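You operate a simulated robot arm through the tools that you are given. There is no shell and no other tool.

Carry out the task below with a simulated robot arm. There is one attempt and no reset: what you move stays moved.

JOB
Fit the missing end block and mill the medium pat into the bowl.
Fine: the pat lies by the mill; shut the guard and seat the hopper; nothing may run out beside the bowl; leave the black knob on wide, the white block in its slot and the small pats where they are.
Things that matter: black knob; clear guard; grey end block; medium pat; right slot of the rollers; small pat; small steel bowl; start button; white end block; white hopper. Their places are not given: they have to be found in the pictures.

It is judged by the outcome, as a careful person would: the job done as asked, and still so three seconds after it is handed in. It fails if anything else is knocked over, pushed out of place, dropped, spilled or broken.

ROBOT AND FRAMES
A 7-joint arm with a two-finger parallel gripper, fixed in place. Base frame: the origin is at the foot of the arm, x ahead of it, y to its left, z up; the work surface is at about z = 0.9. Units: m, rad, N and s.
Its first joint turns from -2.304 to 2.304 rad. Payload 3.91 kg.
The TCP is the grasp point between the finger pads, 0.03 m short of the fingertips. In the tool frame z runs along the fingers and y along their closing line. Largest opening 0.11 m; finger width 0.02, thickness 0.01; the body of the gripper, 0.048 by 0.112 m, starts 0.055 m behind the TCP.
Orientation is told as [roll, pitch, yaw] about the base's x, y, z axes, in that order, counted from this pose: with the fingers straight down and closing along the base's y, the tool's x points along the base's -x, its y along +y and its z along -z.

CONTROLS
- The arm moves only by the tool move_arm. Its argument "plan" is a list that holds one entry, the list of rows, each a list of 7 numbers: the opening, from 0 (shut) to 1 (fully open), then the shift along the base's x, y, z in m, then the turn, a rotation vector about the base's x, y, z in rad. In form: [[[fingers, x, y, z, ax, ay, az], ...]]. A call has 1 to 20 rows; each row is the pose to reach, as a shift and turn from the pose commanded when the call began. Rows are played at 5 a second. More than 0.05 m and 0.15 rad between two rows, or a gripper value outside its range, and nothing of the call is played. A pose out of reach is approached as far as the arm can. The call stops where the force on the tool passes 60 N (or 10 N more than at its start, if that is more) or the arm is blocked; 0.2 s more then pass. The fingers move at their own pace (about 0.108 m/s each) and stop on an object; they squeeze with about 34 N. The grip force told is the motor's: it shows also when the fingers shut on nothing. Time passes only in rows, and 0.2 s behind the last, so rows that repeat a pose let the fingers close. The reply holds the time, the measured pose of the TCP, the force on the tool along the base axes, the opening and the grip force, in the units named above and with some noise, with the torque about the TCP (base axes, N m) and any sound that the robot's microphone picked up.
- Cameras (640 x 400 px; columns grow to the right, rows downward): "scene" is fixed at [0.4016, 0.6493, 1.8576]; the picture's right is [-0.99, 0.15, 0.00], its down [0.15, 0.94, -0.31] and it looks along [-0.05, -0.30, -0.95] (base axes); focal length 338 px, centre (320, 200). "wrist" rides on the gripper at [0.072, 0.017, -0.103] in the tool frame; the picture's right is [-0.23, 0.97, 0.00], its down [-0.76, -0.18, -0.62] and it looks along [-0.61, -0.14, 0.78] (tool axes); focal length 222 px, centre (320, 200).
- grab_frame(camera): a new picture of that camera. It takes no simulated time.
- pixel_to_xyz(camera, pixels): for up to 12 pixels [column, row] of the newest picture of that camera ("zoom" is the newest enlarged one), the place [x, y, z] in the base frame of the surface seen there, good to about 0.002 m. It takes no simulated time.
- enlarge(camera, box): a new picture of the part [left, top, right, bottom] of that camera's present view, enlarged. It takes no simulated time.
- finish_job(): hands the job in; it is judged then, once.

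Open the gripper and draw the arm clear of the work before you hand the job in, unless the task says otherwise.

The tools are called after "Call:" as a command line: name --argument value ..., lists and objects as JSON in quotes. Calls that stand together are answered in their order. move_arm: Moves the arm, as the interface text tells. Its arguments: {"type":"object","properties":{"plan":{"type":"array"}},"required":["plan"]} The other tools are called the same way: grab_frame (camera) takes a picture; pixel_to_xyz (camera, pixels) gives the place of the surface under pixels of a picture; enlarge (camera, box) takes an enlarged picture of a part of a camera's view; finish_job () hands the job in.

At the start:

```text
clock: 0.0
tcp_pos: [0.259, 0.4842, 1.5232]
tcp_rot: [0.0, -0.001, -0.001]
contact_force: [0.6, 0.3, -0.2]
moment: [0.03, 0.04, -0.02]
gripper_width: 0.11
finger_force: 0.0
```

scene: 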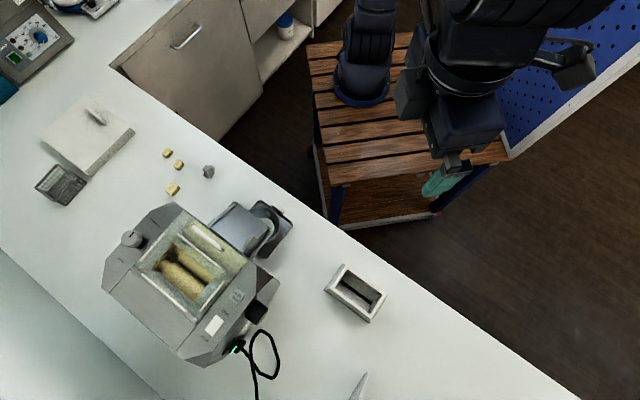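
wrist: 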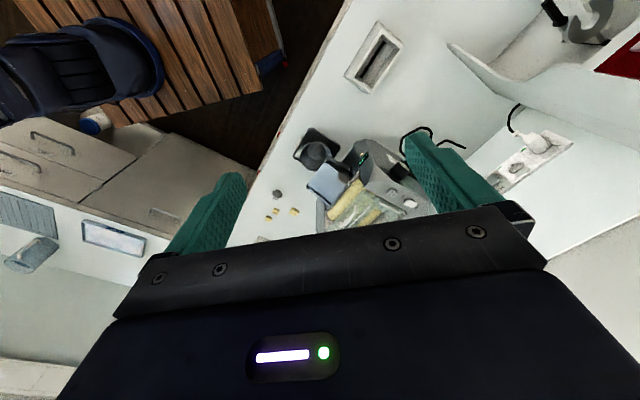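

The scene picture shows the mill around (190,280), the hopper at (355,293), three yellowish pats near (172,170), a grey block at (208,171). I enlarge these parts to look closely.

Call:
enlarge --camera "scene" --box '[90, 190, 300, 370]'

Call:
enlarge --camera "scene" --box '[20, 80, 240, 220]'

Call:
enlarge --camera "scene" --box '[300, 240, 420, 340]'

```text
2.22 times, centred on (195, 280) of scene
```

zoom: 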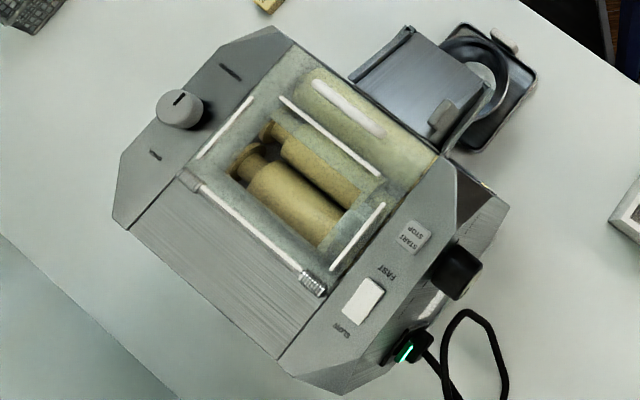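

```text
2.86 times, centred on (130, 150) of scene
```

zoom: 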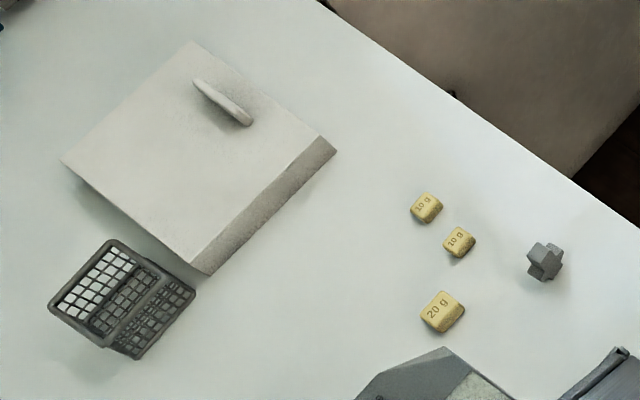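

```text
4.00 times, centred on (360, 290) of scene
```

zoom: 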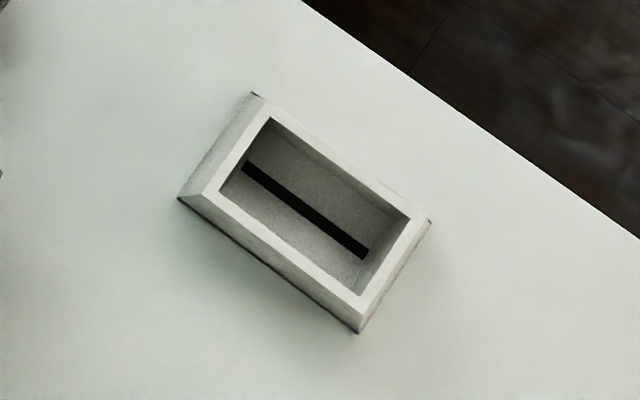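

The 20 g pat at (172,189) is the bigger one, the two 10 g ones being the small pats. I look closer at the mill top, the bowl region, and the pats.

Call:
enlarge --camera "scene" --box '[140, 210, 236, 310]'

Call:
enlarge --camera "scene" --box '[200, 190, 300, 260]'

Call:
enlarge --camera "scene" --box '[150, 140, 230, 200]'

Call:
enlarge --camera "scene" --box '[90, 200, 170, 310]'

Call:
enlarge --camera "scene" --box '[0, 0, 120, 80]'

```text
4.00 times, centred on (188, 260) of scene
```

zoom: 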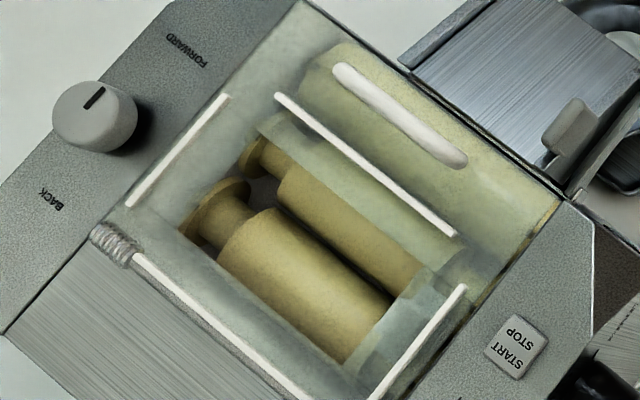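

```text
5.71 times, centred on (250, 225) of scene
```

zoom: 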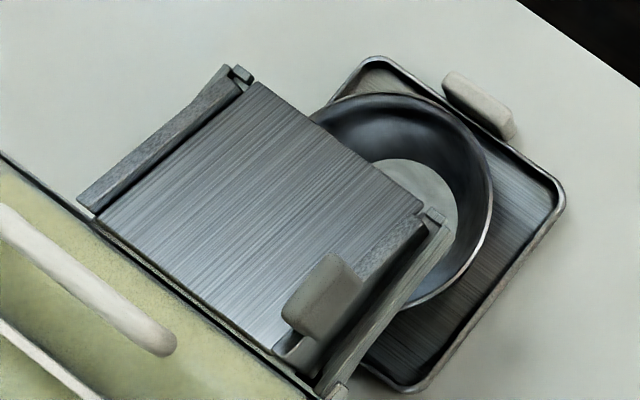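

```text
6.67 times, centred on (190, 170) of scene
```

zoom: 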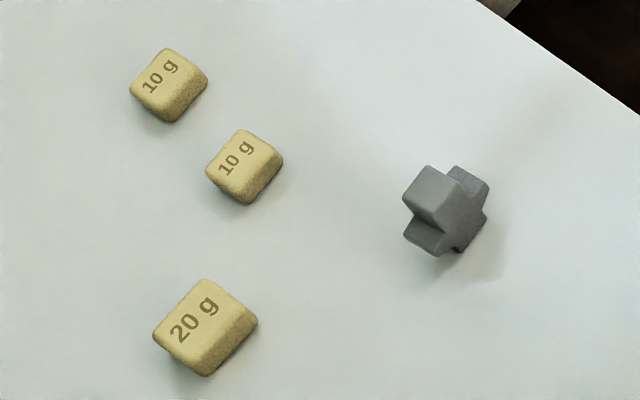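

```text
3.64 times, centred on (130, 255) of scene
```

zoom: 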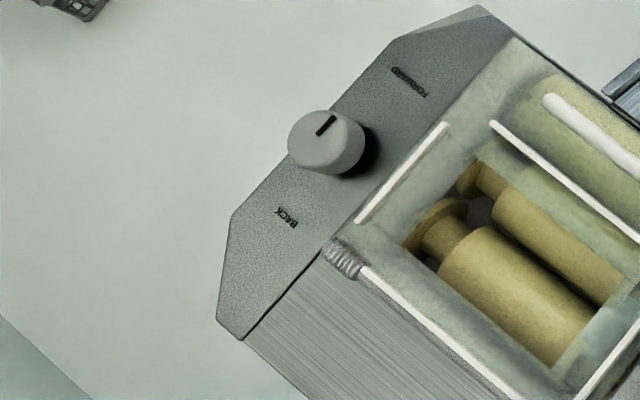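

```text
5.00 times, centred on (60, 40) of scene
```

zoom: 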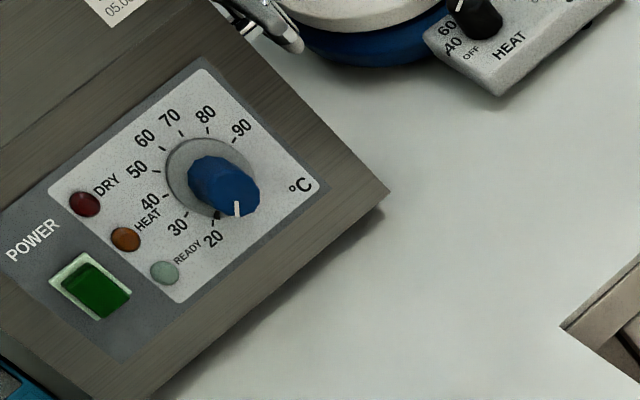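

I get the 3D positions of the main features in the scene picture: mill corners, rollers, buttons, pats, block, hopper, bowl.

Call:
grab_frame --camera "scene"

Call:
pixel_to_xyz --camera "scene" --pixels '[[172, 189], [167, 153], [179, 165], [207, 169], [131, 237], [181, 205], [105, 285], [183, 350], [237, 296], [214, 325], [256, 311], [185, 283]]'

Call:
pixel_to_xyz --camera "scene" --pixels '[[197, 262], [205, 233], [198, 245], [160, 235], [220, 300], [170, 260], [161, 269], [211, 309], [240, 225], [268, 228], [275, 235], [262, 204]]'

Call:
pixel_to_xyz --camera "scene" --pixels '[[363, 264], [345, 290], [405, 297], [390, 322], [355, 293], [344, 265], [386, 297], [370, 321], [326, 290], [60, 185], [95, 118], [280, 250]]'

```text
taken
```

scene: 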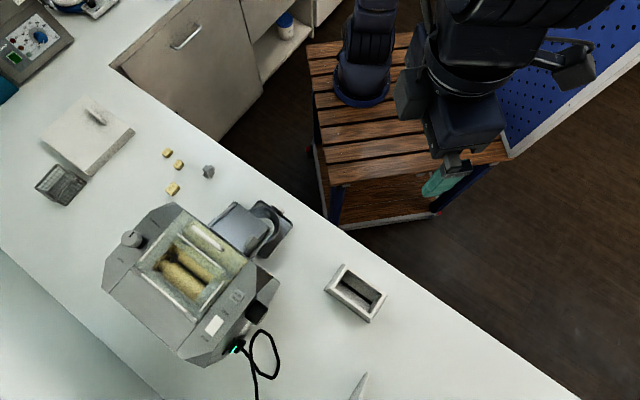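

```text
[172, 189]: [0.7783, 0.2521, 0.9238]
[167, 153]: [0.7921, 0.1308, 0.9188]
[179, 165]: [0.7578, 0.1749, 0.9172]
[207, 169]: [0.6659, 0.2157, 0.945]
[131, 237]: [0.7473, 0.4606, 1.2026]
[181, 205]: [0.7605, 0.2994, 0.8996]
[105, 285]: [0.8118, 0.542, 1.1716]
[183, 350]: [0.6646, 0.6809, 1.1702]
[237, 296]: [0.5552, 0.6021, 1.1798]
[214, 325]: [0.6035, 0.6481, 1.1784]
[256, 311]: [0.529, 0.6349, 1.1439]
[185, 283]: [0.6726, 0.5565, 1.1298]
```

```text
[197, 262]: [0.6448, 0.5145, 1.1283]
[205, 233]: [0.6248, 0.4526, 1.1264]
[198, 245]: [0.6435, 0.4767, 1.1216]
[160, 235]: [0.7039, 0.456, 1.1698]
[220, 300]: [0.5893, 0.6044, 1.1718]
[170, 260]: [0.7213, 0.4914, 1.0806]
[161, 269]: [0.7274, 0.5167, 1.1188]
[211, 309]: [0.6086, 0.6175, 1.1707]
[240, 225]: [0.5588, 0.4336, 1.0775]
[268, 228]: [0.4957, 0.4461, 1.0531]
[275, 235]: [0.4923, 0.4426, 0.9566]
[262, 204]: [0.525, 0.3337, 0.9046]
```

```text
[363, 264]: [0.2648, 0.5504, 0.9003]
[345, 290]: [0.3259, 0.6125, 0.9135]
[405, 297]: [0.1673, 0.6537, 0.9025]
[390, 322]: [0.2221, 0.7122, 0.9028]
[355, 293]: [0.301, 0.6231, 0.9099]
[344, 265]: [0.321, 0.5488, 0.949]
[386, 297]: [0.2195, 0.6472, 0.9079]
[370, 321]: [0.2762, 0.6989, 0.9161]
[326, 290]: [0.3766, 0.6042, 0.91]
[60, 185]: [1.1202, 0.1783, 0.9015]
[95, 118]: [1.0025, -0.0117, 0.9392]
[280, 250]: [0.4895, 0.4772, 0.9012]
```

The mill is about 0.27 m high, standing at around (0.66,0.54), its outlet and bowl toward (0.5,0.41). I move the arm for a better wrist view of the mill's top.

Call:
move_arm --plan '[[[1, 0.03, 0.04, 0, 0, 0, 0], [1, 0.06, 0.08, 0, 0, 0, 0], [1, 0.09, 0.11, 0, 0, 0, 0], [1, 0.09, 0.11, 0, 0, 0, 0]]]'

Call:
grab_frame --camera "wrist"

```text
clock: 1.0
tcp_pos: [0.3482, 0.5966, 1.5212]
tcp_rot: [0.0, 0.001, 0.001]
contact_force: [0.0, 0.1, -0.2]
moment: [0.0, 0.03, 0.03]
gripper_width: 0.1101
finger_force: 0.0
```

```text
taken
```

wrist: 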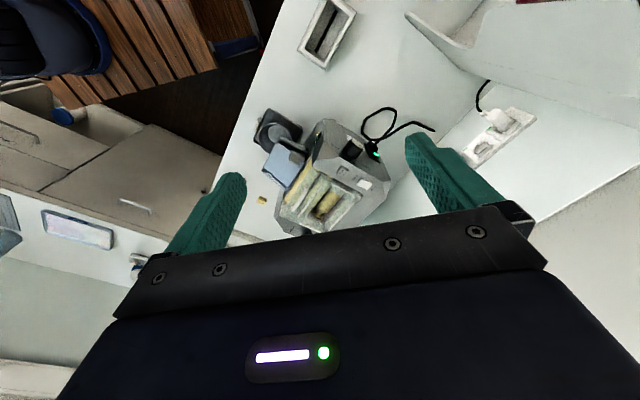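

The mill is visible at (325,180) in the wrist picture. I enlarge it.

Call:
enlarge --camera "wrist" --box '[245, 95, 395, 240]'

```text
2.76 times, centred on (320, 168) of wrist
```

zoom: 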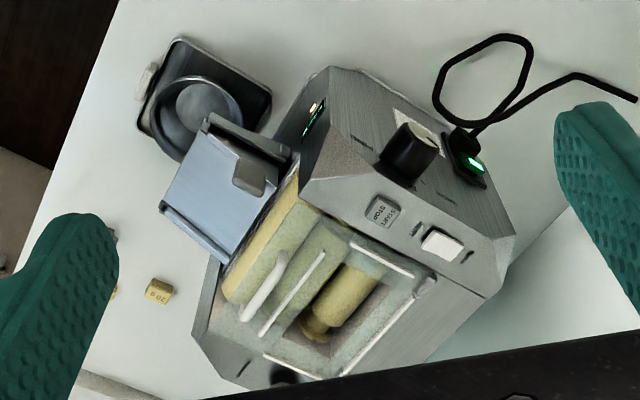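

The mill's front has a clear panel with a white handle; I come nearer from the front, yawing the wrist to look at the rollers.

Call:
move_arm --plan '[[[1, 0.0, -0.03, 0, 0, 0, 0.13], [1, 0.02, -0.06, -0.02, 0, 0, 0.26], [1, 0.05, -0.09, -0.04, 0, 0, 0.39], [1, 0.08, -0.12, -0.06, 0, 0, 0.52], [1, 0.11, -0.15, -0.08, 0, 0, 0.65], [1, 0.13, -0.18, -0.11, 0, 0, 0.78], [1, 0.15, -0.19, -0.14, 0, 0, 0.91], [1, 0.17, -0.195, -0.16, 0, 0, 1.0], [1, 0.17, -0.195, -0.16, 0, 0, 1.0]]]'

Call:
grab_frame --camera "wrist"

Call:
enlarge --camera "wrist" --box '[200, 20, 480, 230]'

```text
clock: 3.0
tcp_pos: [0.5196, 0.3998, 1.3626]
tcp_rot: [0.0, 0.0, 1.003]
contact_force: [0.0, -0.1, 0.9]
moment: [0.0, 0.0, -0.02]
gripper_width: 0.1098
finger_force: 0.0
```

```text
taken
```

wrist: 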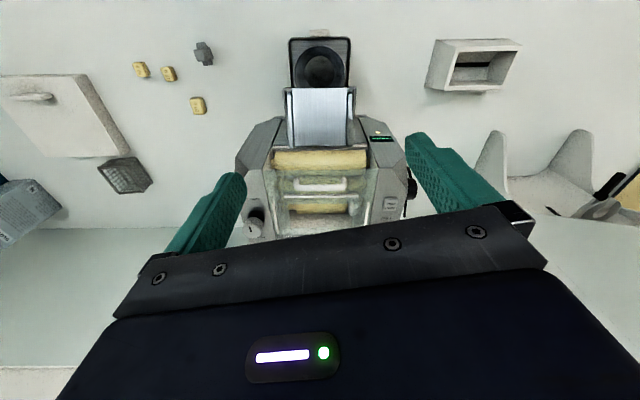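

```text
1.90 times, centred on (340, 125) of wrist
```

zoom: 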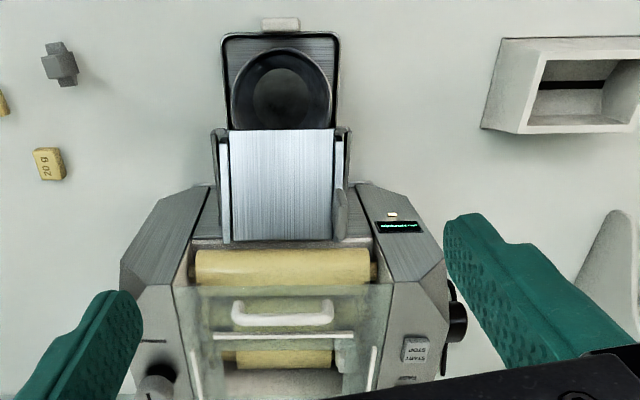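

The picture now shows: bowl at (318,65), outlet chute (318,120), rollers, guard with handle around (320,185). I shift forward over the mill so the rollers come to the clear upper part of the picture.

Call:
move_arm --plan '[[[1, 0.03, 0.03, 0, 0, 0, 0], [1, 0.06, 0.06, 0, 0, 0, 0], [1, 0.09, 0.09, 0, 0, 0, 0], [1, 0.11, 0.11, 0, 0, 0, 0], [1, 0.11, 0.11, 0, 0, 0, 0]]]'

Call:
grab_frame --camera "wrist"

Call:
enlarge --camera "wrist" --box '[220, 50, 420, 210]'

```text
clock: 4.2
tcp_pos: [0.6302, 0.5112, 1.3627]
tcp_rot: [-0.001, -0.001, 1.001]
contact_force: [0.6, 0.0, 0.0]
moment: [0.0, 0.02, 0.0]
gripper_width: 0.11
finger_force: 0.1
```

```text
taken
```

wrist: 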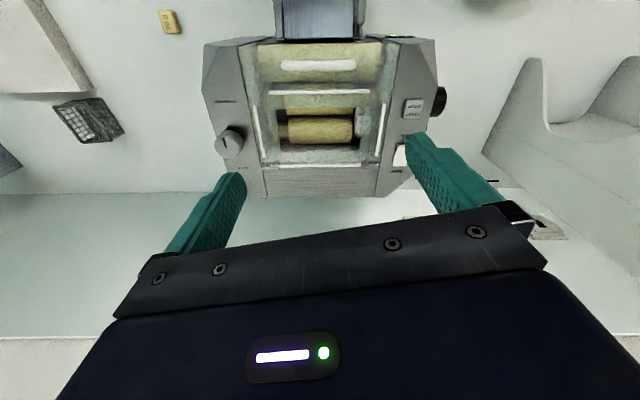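

```text
2.50 times, centred on (320, 130) of wrist
```

zoom: 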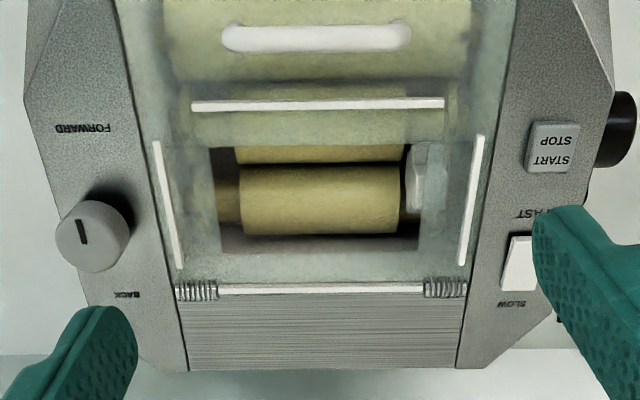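

The guard has a window with a feed frame; the white block is at (416,180) in the zoom, and the empty slot at the opposite end (225,190). I enlarge further and measure points.

Call:
enlarge --camera "wrist" --box '[205, 90, 265, 180]'

Call:
enlarge --camera "wrist" --box '[265, 50, 395, 180]'

Call:
pixel_to_xyz --camera "wrist" --pixels '[[318, 65], [285, 65], [355, 65], [298, 92], [350, 92], [283, 112], [257, 130], [408, 130], [291, 150], [386, 150], [320, 166], [355, 166]]'

Call:
pixel_to_xyz --camera "wrist" --pixels '[[320, 130], [320, 112], [300, 75], [320, 103], [270, 100], [384, 122], [386, 115], [262, 140], [380, 140], [283, 126], [228, 142], [412, 107]]'

```text
4.44 times, centred on (235, 135) of wrist
```

zoom: 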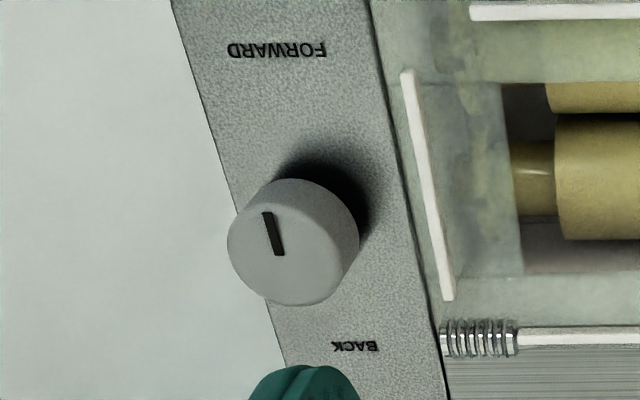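

```text
3.08 times, centred on (330, 115) of wrist
```

zoom: 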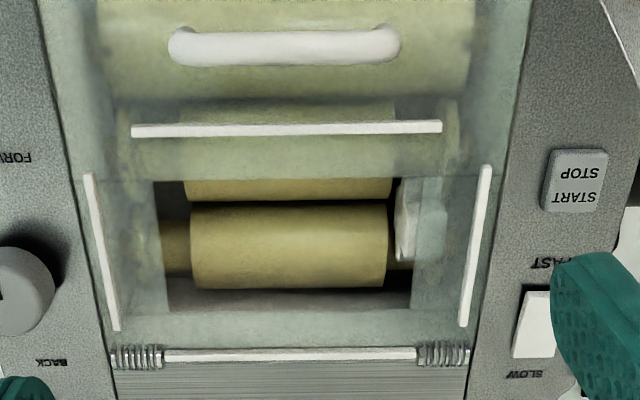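

```text
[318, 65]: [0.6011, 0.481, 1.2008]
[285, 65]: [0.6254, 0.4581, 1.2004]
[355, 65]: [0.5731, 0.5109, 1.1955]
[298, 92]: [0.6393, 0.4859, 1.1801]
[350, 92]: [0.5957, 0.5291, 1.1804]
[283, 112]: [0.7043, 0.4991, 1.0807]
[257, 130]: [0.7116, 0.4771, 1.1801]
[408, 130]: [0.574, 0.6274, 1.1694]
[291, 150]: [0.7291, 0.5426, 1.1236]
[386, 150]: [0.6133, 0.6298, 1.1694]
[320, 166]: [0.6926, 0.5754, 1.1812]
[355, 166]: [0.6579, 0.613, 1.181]
```

```text
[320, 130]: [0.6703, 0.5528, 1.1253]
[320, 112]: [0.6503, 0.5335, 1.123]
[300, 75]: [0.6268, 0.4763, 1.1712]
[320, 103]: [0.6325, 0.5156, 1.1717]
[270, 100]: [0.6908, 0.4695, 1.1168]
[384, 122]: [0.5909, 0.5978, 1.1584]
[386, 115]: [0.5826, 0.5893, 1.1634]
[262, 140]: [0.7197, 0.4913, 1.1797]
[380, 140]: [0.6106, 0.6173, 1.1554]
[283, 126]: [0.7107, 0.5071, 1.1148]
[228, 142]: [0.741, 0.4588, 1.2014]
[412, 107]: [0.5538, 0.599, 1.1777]
```

The guard lies flat at z≈1.171 with rails at 1.18. Now I go to look closely at the grey block at (0.666,0.216), moving high first and then lower.

Call:
move_arm --plan '[[[1, -0.01, -0.035, 0, 0, 0, -0.12], [1, -0.02, -0.07, 0, 0, 0, -0.25], [1, -0.03, -0.105, 0, 0, 0, -0.38], [1, -0.04, -0.14, 0, 0, 0, -0.5], [1, -0.05, -0.18, 0, 0, 0, -0.63], [1, -0.06, -0.22, 0, 0, 0, -0.76], [1, -0.08, -0.25, 0, 0, 0, -0.88], [1, -0.09, -0.265, -0.04, 0, 0, -1.0], [1, -0.093, -0.266, -0.08, 0, 0, -1.0], [1, -0.093, -0.266, -0.12, 0, 0, -1.0], [1, -0.093, -0.266, -0.16, 0, 0, -1.0], [1, -0.093, -0.266, -0.2, 0, 0, -1.0], [1, -0.093, -0.266, -0.24, 0, 0, -1.0], [1, -0.093, -0.266, -0.26, 0, 0, -1.0], [1, -0.093, -0.266, -0.26, 0, 0, -1.0]]]'

Call:
grab_frame --camera "wrist"

```text
clock: 7.4
tcp_pos: [0.5345, 0.2424, 1.1006]
tcp_rot: [0.0, 0.0, -0.001]
contact_force: [0.1, 0.1, 0.4]
moment: [0.0, 0.01, 0.01]
gripper_width: 0.11
finger_force: 0.2
```

```text
taken
```

wrist: 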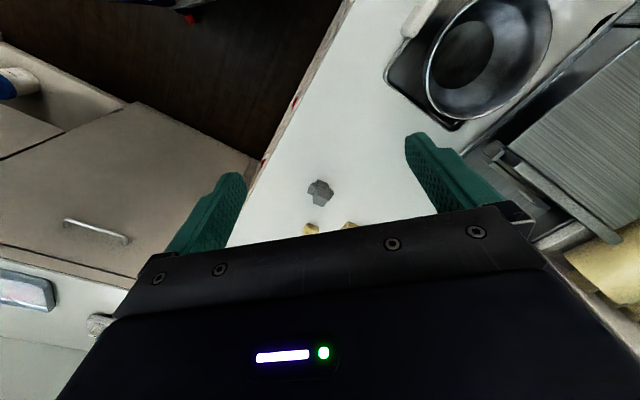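

The block sits at (320,190), with the bowl and chute at upper right. I enlarge the block.

Call:
enlarge --camera "wrist" --box '[295, 165, 345, 215]'

Call:
pixel_to_xyz --camera "wrist" --pixels '[[314, 184], [322, 183], [320, 190], [330, 189], [312, 194], [320, 198], [316, 201], [327, 199], [310, 205], [349, 224]]'

Call:
enlarge --camera "wrist" --box '[380, 0, 640, 160]'

```text
8.00 times, centred on (320, 190) of wrist
```

zoom: 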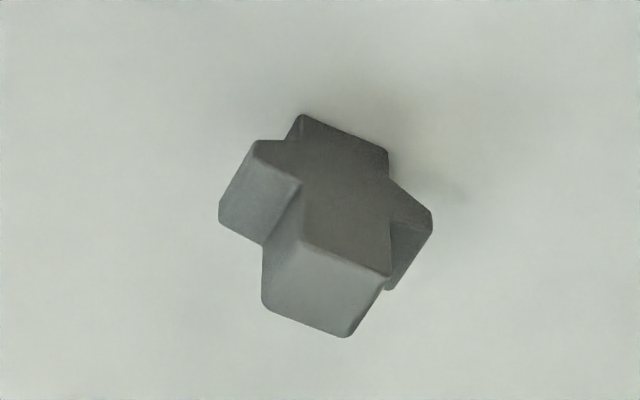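

```text
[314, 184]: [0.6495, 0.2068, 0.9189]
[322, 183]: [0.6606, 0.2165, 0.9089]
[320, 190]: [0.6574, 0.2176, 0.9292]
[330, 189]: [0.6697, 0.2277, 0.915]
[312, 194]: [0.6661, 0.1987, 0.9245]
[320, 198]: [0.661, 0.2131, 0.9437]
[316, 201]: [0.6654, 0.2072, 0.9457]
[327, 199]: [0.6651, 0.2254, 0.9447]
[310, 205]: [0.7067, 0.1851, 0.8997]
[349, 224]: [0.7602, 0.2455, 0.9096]
```

```text
2.46 times, centred on (510, 80) of wrist
```

zoom: 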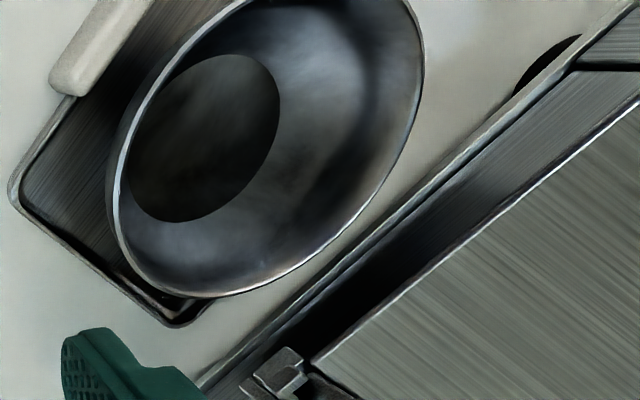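

The grey block is a cross-shaped prism standing on the table, top z≈0.945. I go closer to it for geometry.

Call:
move_arm --plan '[[[1, 0.03, -0.005, -0.035, 0, 0, 0], [1, 0.06, -0.01, -0.07, 0, 0, 0], [1, 0.08, -0.017, -0.1, 0, 0, 0], [1, 0.08, -0.017, -0.1, 0, 0, 0]]]'

Call:
enlarge --camera "wrist" --box '[280, 140, 370, 220]'

```text
clock: 8.4
tcp_pos: [0.614, 0.2285, 1.0044]
tcp_rot: [0.001, 0.0, 0.001]
contact_force: [0.7, -0.7, -0.3]
moment: [0.01, 0.01, 0.02]
gripper_width: 0.11
finger_force: 0.1
```

```text
5.00 times, centred on (325, 180) of wrist
```

zoom: 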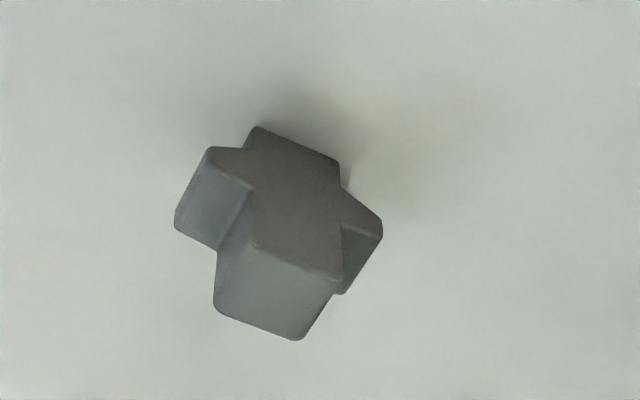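

I sample the block's corners in this zoom to get its exact geometry.

Call:
pixel_to_xyz --camera "zoom" --pixels '[[258, 252], [335, 280], [300, 332], [219, 302], [214, 156], [243, 184], [216, 239], [181, 222], [376, 218], [375, 240], [347, 284], [350, 234]]'

Call:
pixel_to_xyz --camera "zoom" --pixels '[[262, 132], [334, 162], [340, 195], [300, 200], [270, 160], [320, 240], [278, 292], [210, 195], [240, 400], [365, 215], [225, 153], [250, 160]]'

```text
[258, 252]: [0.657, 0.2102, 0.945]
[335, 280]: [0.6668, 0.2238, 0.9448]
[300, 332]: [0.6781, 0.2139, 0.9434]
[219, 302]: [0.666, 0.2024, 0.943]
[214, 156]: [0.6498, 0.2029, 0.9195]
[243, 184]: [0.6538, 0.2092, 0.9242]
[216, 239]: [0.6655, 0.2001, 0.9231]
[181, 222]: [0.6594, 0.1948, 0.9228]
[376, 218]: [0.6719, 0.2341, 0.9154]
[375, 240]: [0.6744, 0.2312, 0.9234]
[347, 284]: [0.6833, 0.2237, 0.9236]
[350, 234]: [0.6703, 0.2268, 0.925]
```

```text
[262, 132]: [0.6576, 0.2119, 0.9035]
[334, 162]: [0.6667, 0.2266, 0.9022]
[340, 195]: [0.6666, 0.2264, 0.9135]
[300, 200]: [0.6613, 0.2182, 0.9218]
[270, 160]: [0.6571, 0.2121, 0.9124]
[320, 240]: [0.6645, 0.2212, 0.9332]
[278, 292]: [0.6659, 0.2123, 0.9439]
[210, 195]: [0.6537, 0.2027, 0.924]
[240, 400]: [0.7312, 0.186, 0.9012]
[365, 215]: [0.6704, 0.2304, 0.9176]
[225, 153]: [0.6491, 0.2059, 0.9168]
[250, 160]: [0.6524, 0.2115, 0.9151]
```

The block's stem is ~18×17 mm, 45 mm tall, with arms 40 mm across at 14–24 mm height, its long side at ~54°. Now I return to the mill front to look at the handle and the white block's seat.

Call:
move_arm --plan '[[[1, 0, 0, 0.045, 0, 0, 0], [1, 0, 0, 0.09, 0, 0, 0], [1, 0, 0, 0.135, 0, 0, 0], [1, 0, 0, 0.18, 0, 0, 0], [1, 0, 0, 0.225, 0, 0, 0], [1, 0, 0, 0.27, 0, 0, 0], [1, 0, 0, 0.29, 0, 0, 0.1], [1, -0.01, 0.03, 0.29, 0, 0, 0.23], [1, -0.02, 0.06, 0.29, 0, 0, 0.36], [1, -0.03, 0.09, 0.29, 0, 0, 0.49], [1, -0.04, 0.12, 0.29, 0, 0, 0.62], [1, -0.05, 0.15, 0.29, 0, 0, 0.75], [1, -0.06, 0.18, 0.29, 0, 0, 0.88], [1, -0.067, 0.203, 0.285, 0, 0, 1.0], [1, -0.067, 0.203, 0.285, 0, 0, 1.0]]]'

Call:
grab_frame --camera "wrist"

Call:
enlarge --camera "wrist" --box '[220, 60, 420, 220]'

```text
clock: 11.6
tcp_pos: [0.5467, 0.429, 1.2883]
tcp_rot: [0.002, -0.001, 1.002]
contact_force: [1.3, 1.1, 1.4]
moment: [0.02, -0.02, -0.02]
gripper_width: 0.11
finger_force: 0.1
```

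```text
taken
```

wrist: 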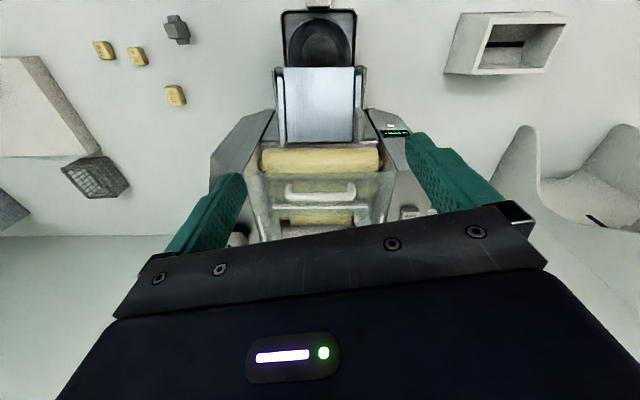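

```text
2.50 times, centred on (320, 140) of wrist
```

zoom: 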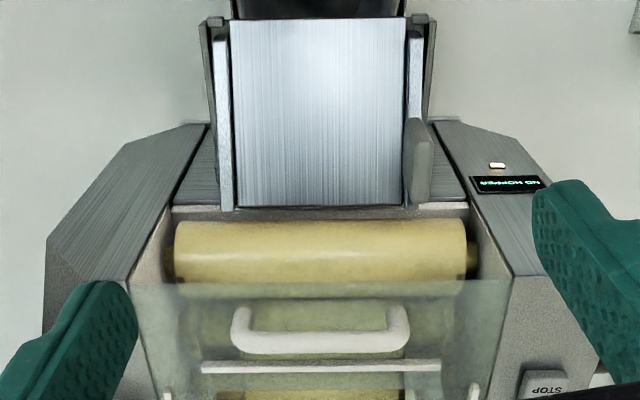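

There is a display at (398,133) that reads something like "NO HOPPER". I enlarge it, the chute and the handle.

Call:
enlarge --camera "wrist" --box '[375, 115, 425, 145]'

Call:
enlarge --camera "wrist" --box '[270, 0, 370, 80]'

Call:
enlarge --camera "wrist" --box '[265, 140, 385, 230]'

Call:
pixel_to_xyz --camera "zoom" --pixels '[[300, 105], [300, 245], [135, 275], [440, 255], [120, 235], [290, 280], [140, 120], [480, 120], [300, 150], [280, 215], [400, 175], [500, 100]]'

```text
12.80 times, centred on (400, 130) of wrist
```

zoom: 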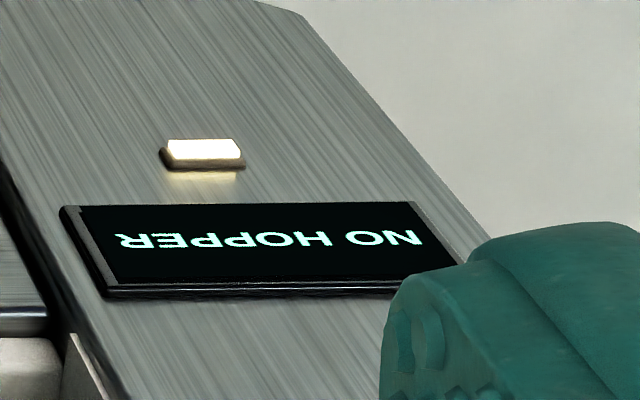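

```text
5.00 times, centred on (320, 40) of wrist
```

zoom: 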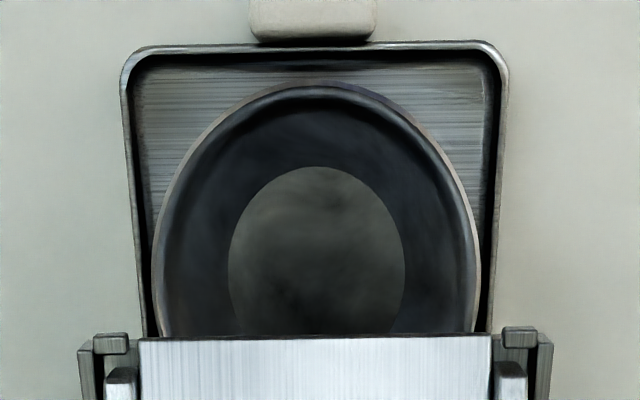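

```text
4.44 times, centred on (325, 185) of wrist
```

zoom: 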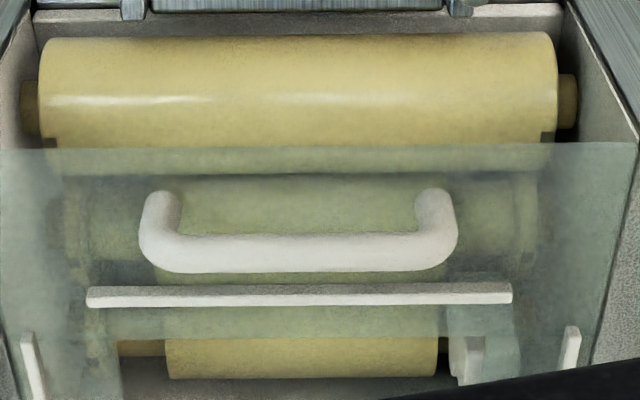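

```text
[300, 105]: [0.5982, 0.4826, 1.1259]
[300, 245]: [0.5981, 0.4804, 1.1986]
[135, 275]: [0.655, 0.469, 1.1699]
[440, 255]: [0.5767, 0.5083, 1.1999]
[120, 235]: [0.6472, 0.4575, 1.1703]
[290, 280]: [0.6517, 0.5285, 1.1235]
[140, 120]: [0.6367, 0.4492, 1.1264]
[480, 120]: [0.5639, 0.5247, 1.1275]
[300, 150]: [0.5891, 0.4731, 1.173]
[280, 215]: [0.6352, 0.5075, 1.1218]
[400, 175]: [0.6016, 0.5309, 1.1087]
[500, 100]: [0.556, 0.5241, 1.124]
```

The display reads "NO HOPPER", and the handle is a white D-bar at z≈1.2. I use the scene camera zoomed in on the roller ends to study the white block's seat and the empty slot.

Call:
enlarge --camera "scene" --box '[185, 265, 225, 305]'

Call:
enlarge --camera "scene" --box '[150, 235, 190, 275]'

```text
10.00 times, centred on (205, 285) of scene
```

zoom: 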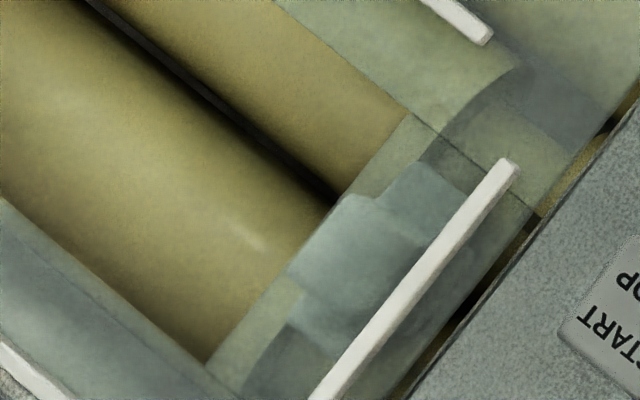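

```text
10.00 times, centred on (170, 255) of scene
```

zoom: 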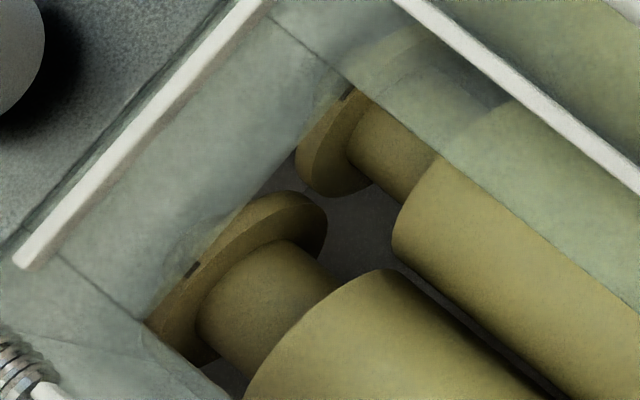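

The white block sits in the necks (grooves) at the rollers' ends, its arms running across the two rollers; the empty groove is at the knob side. I now turn the gripper to yaw −45° above the handle at (0.598,0.484) with the fingers partly closed.

Call:
move_arm --plan '[[[0.35, 0.004, 0.004, 0, 0, 0, -0.14], [0.35, 0.008, 0.008, 0, 0, 0, -0.28], [0.35, 0.012, 0.012, 0, 0, 0, -0.42], [0.35, 0.016, 0.016, 0, 0, 0, -0.56], [0.35, 0.02, 0.02, 0, 0, 0, -0.7], [0.35, 0.024, 0.024, 0, 0, 0, -0.84], [0.35, 0.028, 0.028, 0, 0, 0, -0.98], [0.35, 0.032, 0.032, 0, 0, 0, -1.12], [0.35, 0.036, 0.036, 0, 0, 0, -1.26], [0.35, 0.04, 0.04, 0, 0, 0, -1.4], [0.35, 0.044, 0.046, -0.01, 0, 0, -1.54], [0.35, 0.048, 0.05, -0.02, 0, 0, -1.68], [0.35, 0.051, 0.0546, -0.03, 0, 0, -1.787], [0.35, 0.051, 0.0546, -0.03, 0, 0, -1.787]]]'

Call:
grab_frame --camera "wrist"

Call:
enlarge --camera "wrist" --box '[220, 80, 420, 220]'

```text
clock: 14.6
tcp_pos: [0.5987, 0.4821, 1.2581]
tcp_rot: [0.0, 0.0, -0.79]
contact_force: [-0.5, 0.2, 0.1]
moment: [0.01, 0.03, 0.0]
gripper_width: 0.0386
finger_force: 0.2
```

```text
taken
```

wrist: 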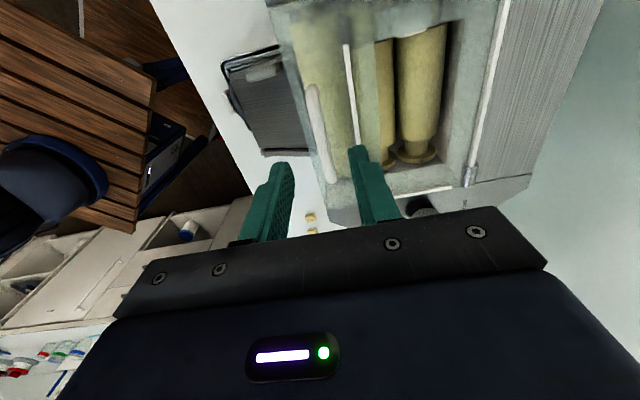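

```text
2.86 times, centred on (320, 150) of wrist
```

zoom: 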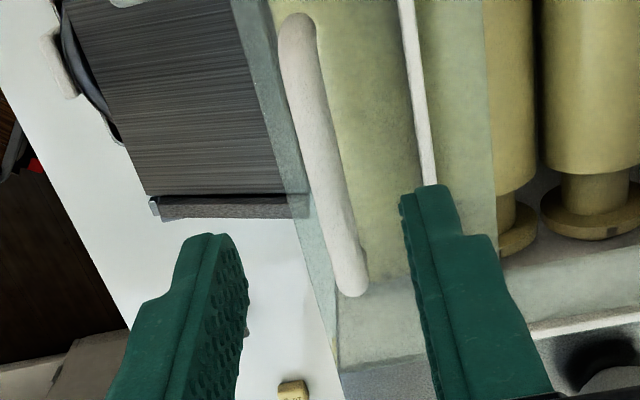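

The bar lies between the two fingers. I lower so the fingertips straddle the bar and close.

Call:
move_arm --plan '[[[0.35, 0, 0.001, -0.015, 0, 0, 0], [0.35, 0, 0.001, -0.03, 0, 0, 0], [0.35, 0, 0.001, -0.041, 0, 0, 0], [0, 0, 0.001, -0.041, 0, 0, 0], [0, 0, 0.001, -0.041, 0, 0, 0], [0, 0, 0.001, -0.041, 0, 0, 0]]]'

Call:
enlarge --camera "wrist" --box '[220, 80, 420, 220]'

```text
clock: 16.0
tcp_pos: [0.6, 0.4846, 1.2169]
tcp_rot: [0.001, 0.002, -0.788]
contact_force: [0.7, 1.8, -1.2]
moment: [0.08, 0.05, 0.06]
gripper_width: 0.0095
finger_force: 45.0
```

```text
2.86 times, centred on (320, 150) of wrist
```

zoom: 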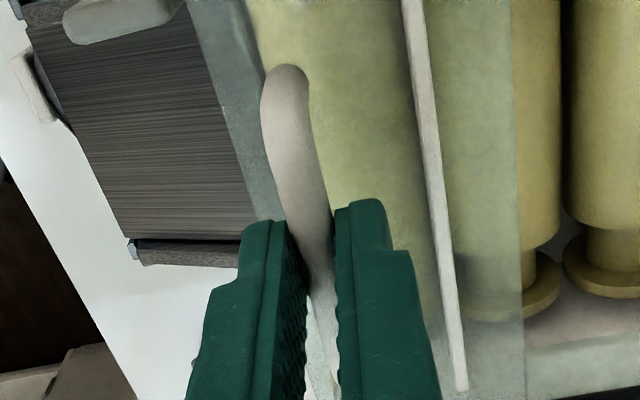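

The bar is held (9.5 mm). I swing it up along the arc about the rear hinge, first to 30°.

Call:
move_arm --plan '[[[0, 0.0018, 0.0018, 0.0112, 0, 0, 0], [0, 0.0037, 0.0037, 0.0223, 0, 0, 0], [0, 0.0068, 0.0068, 0.033, 0, 0, 0], [0, 0.01, 0.01, 0.0434, 0, 0, 0], [0, 0.0142, 0.0142, 0.0532, 0, 0, 0], [0, 0.0187, 0.0187, 0.0627, 0, 0, 0]]]'

Call:
grab_frame --camera "wrist"

Call:
grab_frame --camera "scene"

```text
clock: 17.4
tcp_pos: [0.6203, 0.5038, 1.2792]
tcp_rot: [-0.003, 0.001, -0.786]
contact_force: [1.5, 4.9, -6.4]
moment: [-0.03, 0.01, -0.28]
gripper_width: 0.0094
finger_force: 45.0
```

```text
taken
```

wrist: 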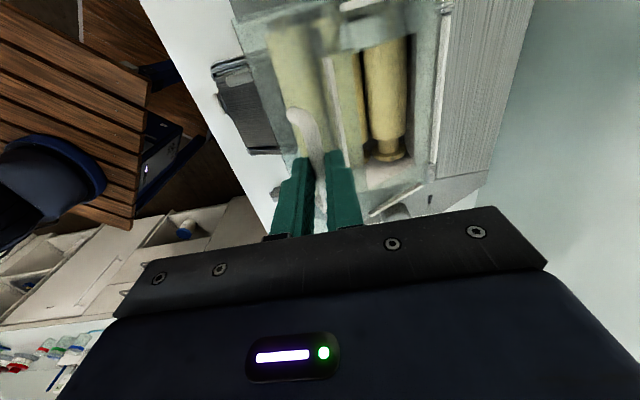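

```text
taken
```

scene: 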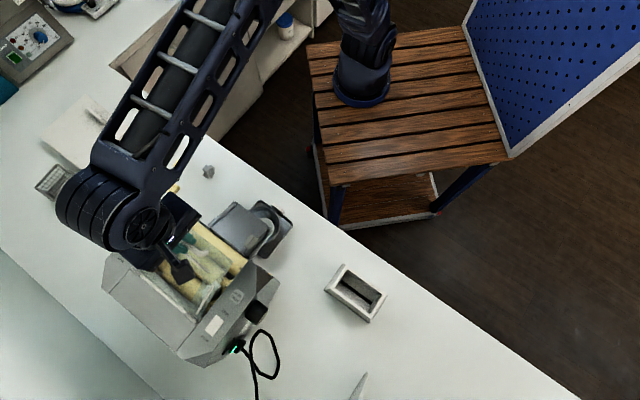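

The guard lifts smoothly with small force. I continue the arc to about 80°.

Call:
move_arm --plan '[[[0, 0.0054, 0.0054, 0.0087, 0, 0, 0], [0, 0.0111, 0.0111, 0.0168, 0, 0, 0], [0, 0.0173, 0.0173, 0.0242, 0, 0, 0], [0, 0.024, 0.024, 0.0306, 0, 0, 0], [0, 0.031, 0.031, 0.0363, 0, 0, 0], [0, 0.0384, 0.0384, 0.041, 0, 0, 0], [0, 0.046, 0.046, 0.0449, 0, 0, 0], [0, 0.0539, 0.0539, 0.0478, 0, 0, 0], [0, 0.0618, 0.0618, 0.0497, 0, 0, 0], [0, 0.07, 0.07, 0.0506, 0, 0, 0]]]'

Call:
grab_frame --camera "wrist"

```text
clock: 19.6
tcp_pos: [0.6875, 0.5746, 1.3301]
tcp_rot: [0.0, 0.001, -0.787]
contact_force: [3.2, -1.8, 7.7]
moment: [-0.21, -0.19, -0.61]
gripper_width: 0.0094
finger_force: 45.5
```

```text
taken
```

wrist: 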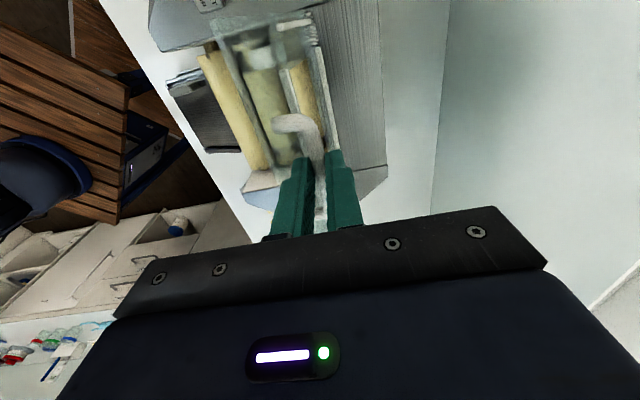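

Force stays low (≈8 N). I go on past the vertical, to about 105°.

Call:
move_arm --plan '[[[0, 0.008, 0.008, -0.0002, 0, 0, 0], [0, 0.0162, 0.0162, -0.0011, 0, 0, 0], [0, 0.024, 0.024, -0.0032, 0, 0, 0], [0, 0.032, 0.032, -0.0063, 0, 0, 0], [0, 0.0395, 0.0395, -0.0105, 0, 0, 0]]]'

Call:
grab_frame --camera "wrist"

Call:
enlarge --camera "scene" --box '[90, 190, 300, 370]'

```text
clock: 20.8
tcp_pos: [0.7286, 0.6133, 1.3206]
tcp_rot: [0.002, -0.002, -0.787]
contact_force: [2.7, 1.6, 11.0]
moment: [-0.27, -0.23, -0.58]
gripper_width: 0.0095
finger_force: 45.1
```

```text
taken
```

wrist: 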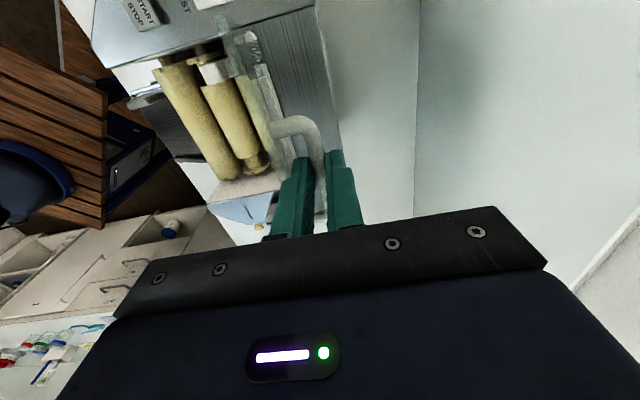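

```text
2.22 times, centred on (195, 280) of scene
```

zoom: 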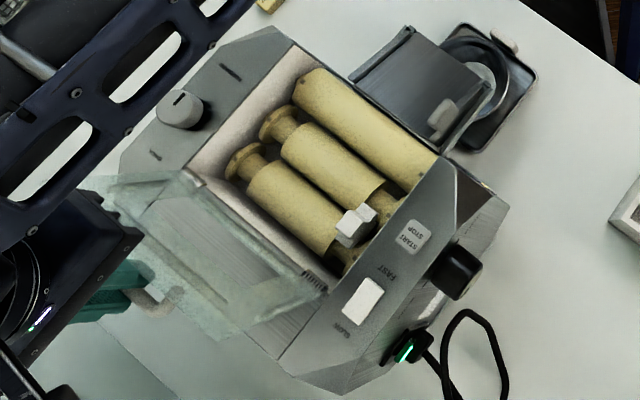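

At ~105° the rollers lie open: the white block is between the middle and rear rollers at the start side; the matching groove at the knob side is empty. I push slightly further to see whether there is a stop.

Call:
move_arm --plan '[[[0, 0.005, 0.005, -0.003, 0, 0, 0], [0, 0.01, 0.01, -0.0065, 0, 0, 0]]]'

```text
clock: 21.4
tcp_pos: [0.737, 0.6238, 1.3138]
tcp_rot: [0.001, 0.0, -0.785]
contact_force: [-4.2, -3.1, 20.3]
moment: [-1.81, 1.09, -0.42]
gripper_width: 0.0095
finger_force: 45.6
```

Force and moment rise, so the stop is reached near 108°. I ease back slightly and loosen the fingers just a little to see whether the guard stays.

Call:
move_arm --plan '[[[0, -0.003, -0.003, 0.002, 0, 0, 0], [0, -0.005, -0.005, 0.0035, 0, 0, 0], [0.14, -0.005, -0.005, 0.0035, 0, 0, 0], [0.15, -0.005, -0.005, 0.0035, 0, 0, 0], [0.15, -0.005, -0.005, 0.0035, 0, 0, 0]]]'

Call:
enlarge --camera "wrist" --box '[220, 80, 420, 220]'

```text
clock: 22.6
tcp_pos: [0.7321, 0.6181, 1.3186]
tcp_rot: [0.001, 0.001, -0.787]
contact_force: [3.1, 3.5, 21.3]
moment: [-0.33, 0.32, 0.0]
gripper_width: 0.0138
finger_force: 0.1
```

```text
2.86 times, centred on (320, 150) of wrist
```

zoom: 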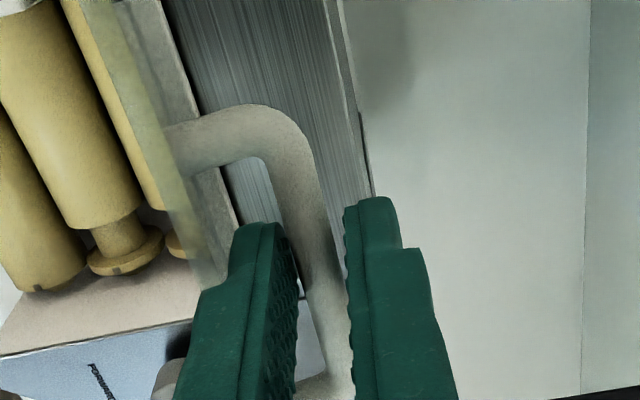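

With the grip loose, 21 N still pushes upward: the guard's edge probably presses against the front finger's step. I lift straight up a little and watch the force.

Call:
move_arm --plan '[[[0.15, 0, 0, 0.004, 0, 0, 0], [0.15, 0, 0, 0.008, 0, 0, 0]]]'

Call:
enlarge --camera "wrist" --box '[220, 80, 420, 220]'

```text
clock: 23.2
tcp_pos: [0.733, 0.6184, 1.3237]
tcp_rot: [-0.003, 0.0, -0.787]
contact_force: [0.1, 0.4, -0.4]
moment: [0.02, -0.05, 0.03]
gripper_width: 0.0162
finger_force: 0.2
```

```text
2.86 times, centred on (320, 150) of wrist
```

zoom: 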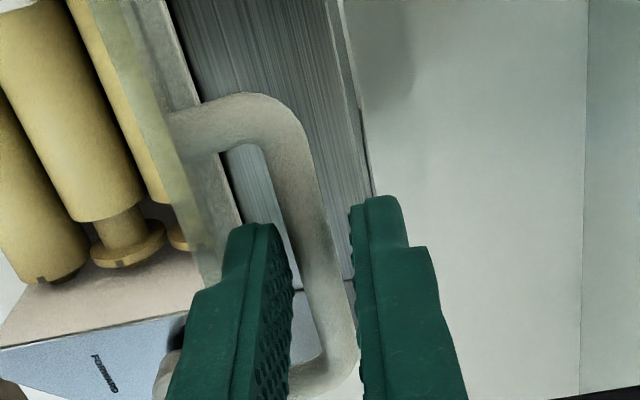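

The force is zero now and the guard stays. I raise straight up clear of the handle.

Call:
move_arm --plan '[[[0.15, 0, 0, 0.008, 0, 0, 0], [0.15, 0, 0, 0.02, 0, 0, 0], [0.15, -0.005, -0.005, 0.05, 0, 0, 0], [0.15, -0.02, -0.02, 0.09, 0, 0, 0], [0.15, -0.05, -0.05, 0.1, 0, 0, 0], [0.15, -0.08, -0.08, 0.1, 0, 0, 0], [0.15, -0.11, -0.11, 0.1, 0, 0, 0], [0.15, -0.14, -0.14, 0.1, 0, 0, 0]]]'

Call:
grab_frame --camera "wrist"

Call:
grab_frame --camera "scene"

Call:
enlarge --camera "scene" --box '[120, 200, 260, 330]'

```text
clock: 25.0
tcp_pos: [0.5941, 0.478, 1.4232]
tcp_rot: [-0.002, -0.001, -0.788]
contact_force: [0.8, 0.0, -0.5]
moment: [-0.07, 0.06, 0.05]
gripper_width: 0.0162
finger_force: 0.0
out of reach, approached as far as the arm can: row 3, 4
```

```text
taken
```

wrist: 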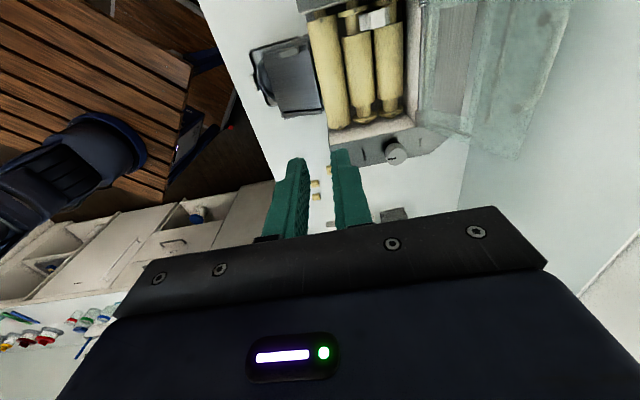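

```text
taken
```

scene: 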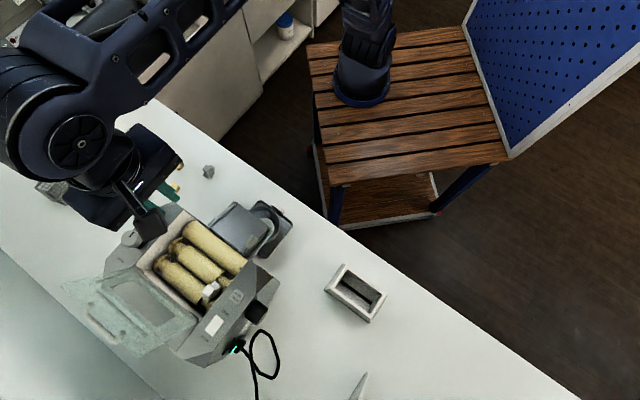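

```text
3.08 times, centred on (190, 265) of scene
```

zoom: 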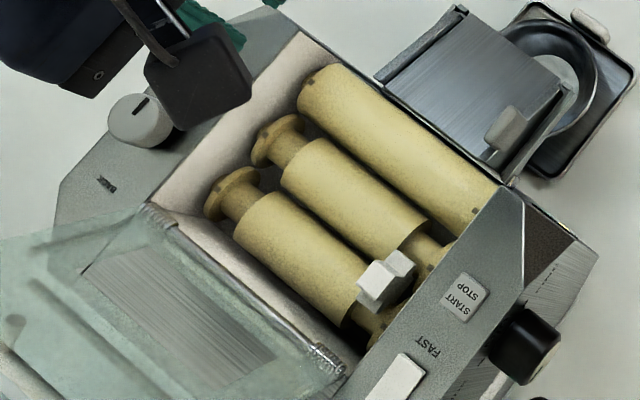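

The guard stays open. Now I measure the white block and the empty groove in the enlarged scene view.

Call:
enlarge --camera "scene" --box '[190, 265, 230, 305]'

Call:
pixel_to_xyz --camera "zoom" --pixels '[[250, 230], [330, 180], [400, 200], [200, 300], [100, 200], [350, 300], [300, 300], [450, 200], [150, 350], [280, 120], [340, 220], [200, 200]]'

Call:
enlarge --camera "wrist" --box '[300, 0, 440, 150]'

```text
10.00 times, centred on (210, 285) of scene
```

zoom: 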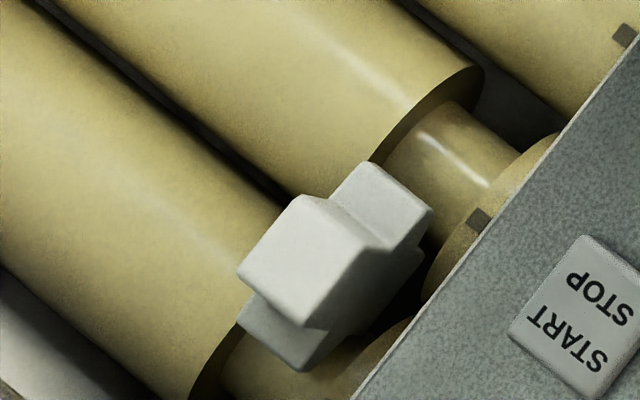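

```text
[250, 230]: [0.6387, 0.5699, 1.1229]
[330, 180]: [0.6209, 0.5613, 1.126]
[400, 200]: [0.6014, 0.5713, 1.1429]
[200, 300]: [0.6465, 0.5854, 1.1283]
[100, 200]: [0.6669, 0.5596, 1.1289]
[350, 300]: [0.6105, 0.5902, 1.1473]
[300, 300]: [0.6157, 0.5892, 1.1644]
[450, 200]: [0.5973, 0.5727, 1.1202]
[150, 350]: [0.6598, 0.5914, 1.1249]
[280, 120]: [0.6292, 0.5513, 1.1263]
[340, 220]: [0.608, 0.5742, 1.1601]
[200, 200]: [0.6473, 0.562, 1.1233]
```

```text
2.67 times, centred on (370, 75) of wrist
```

zoom: 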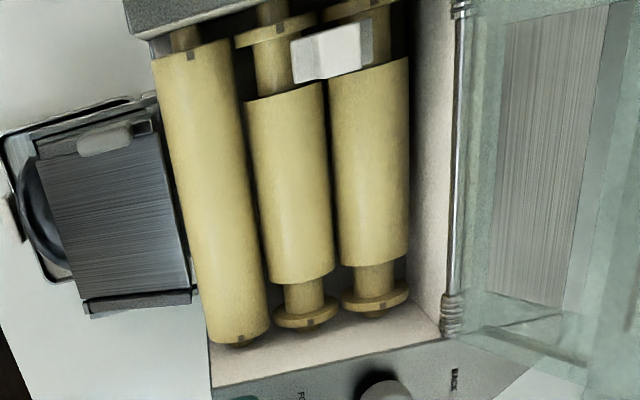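

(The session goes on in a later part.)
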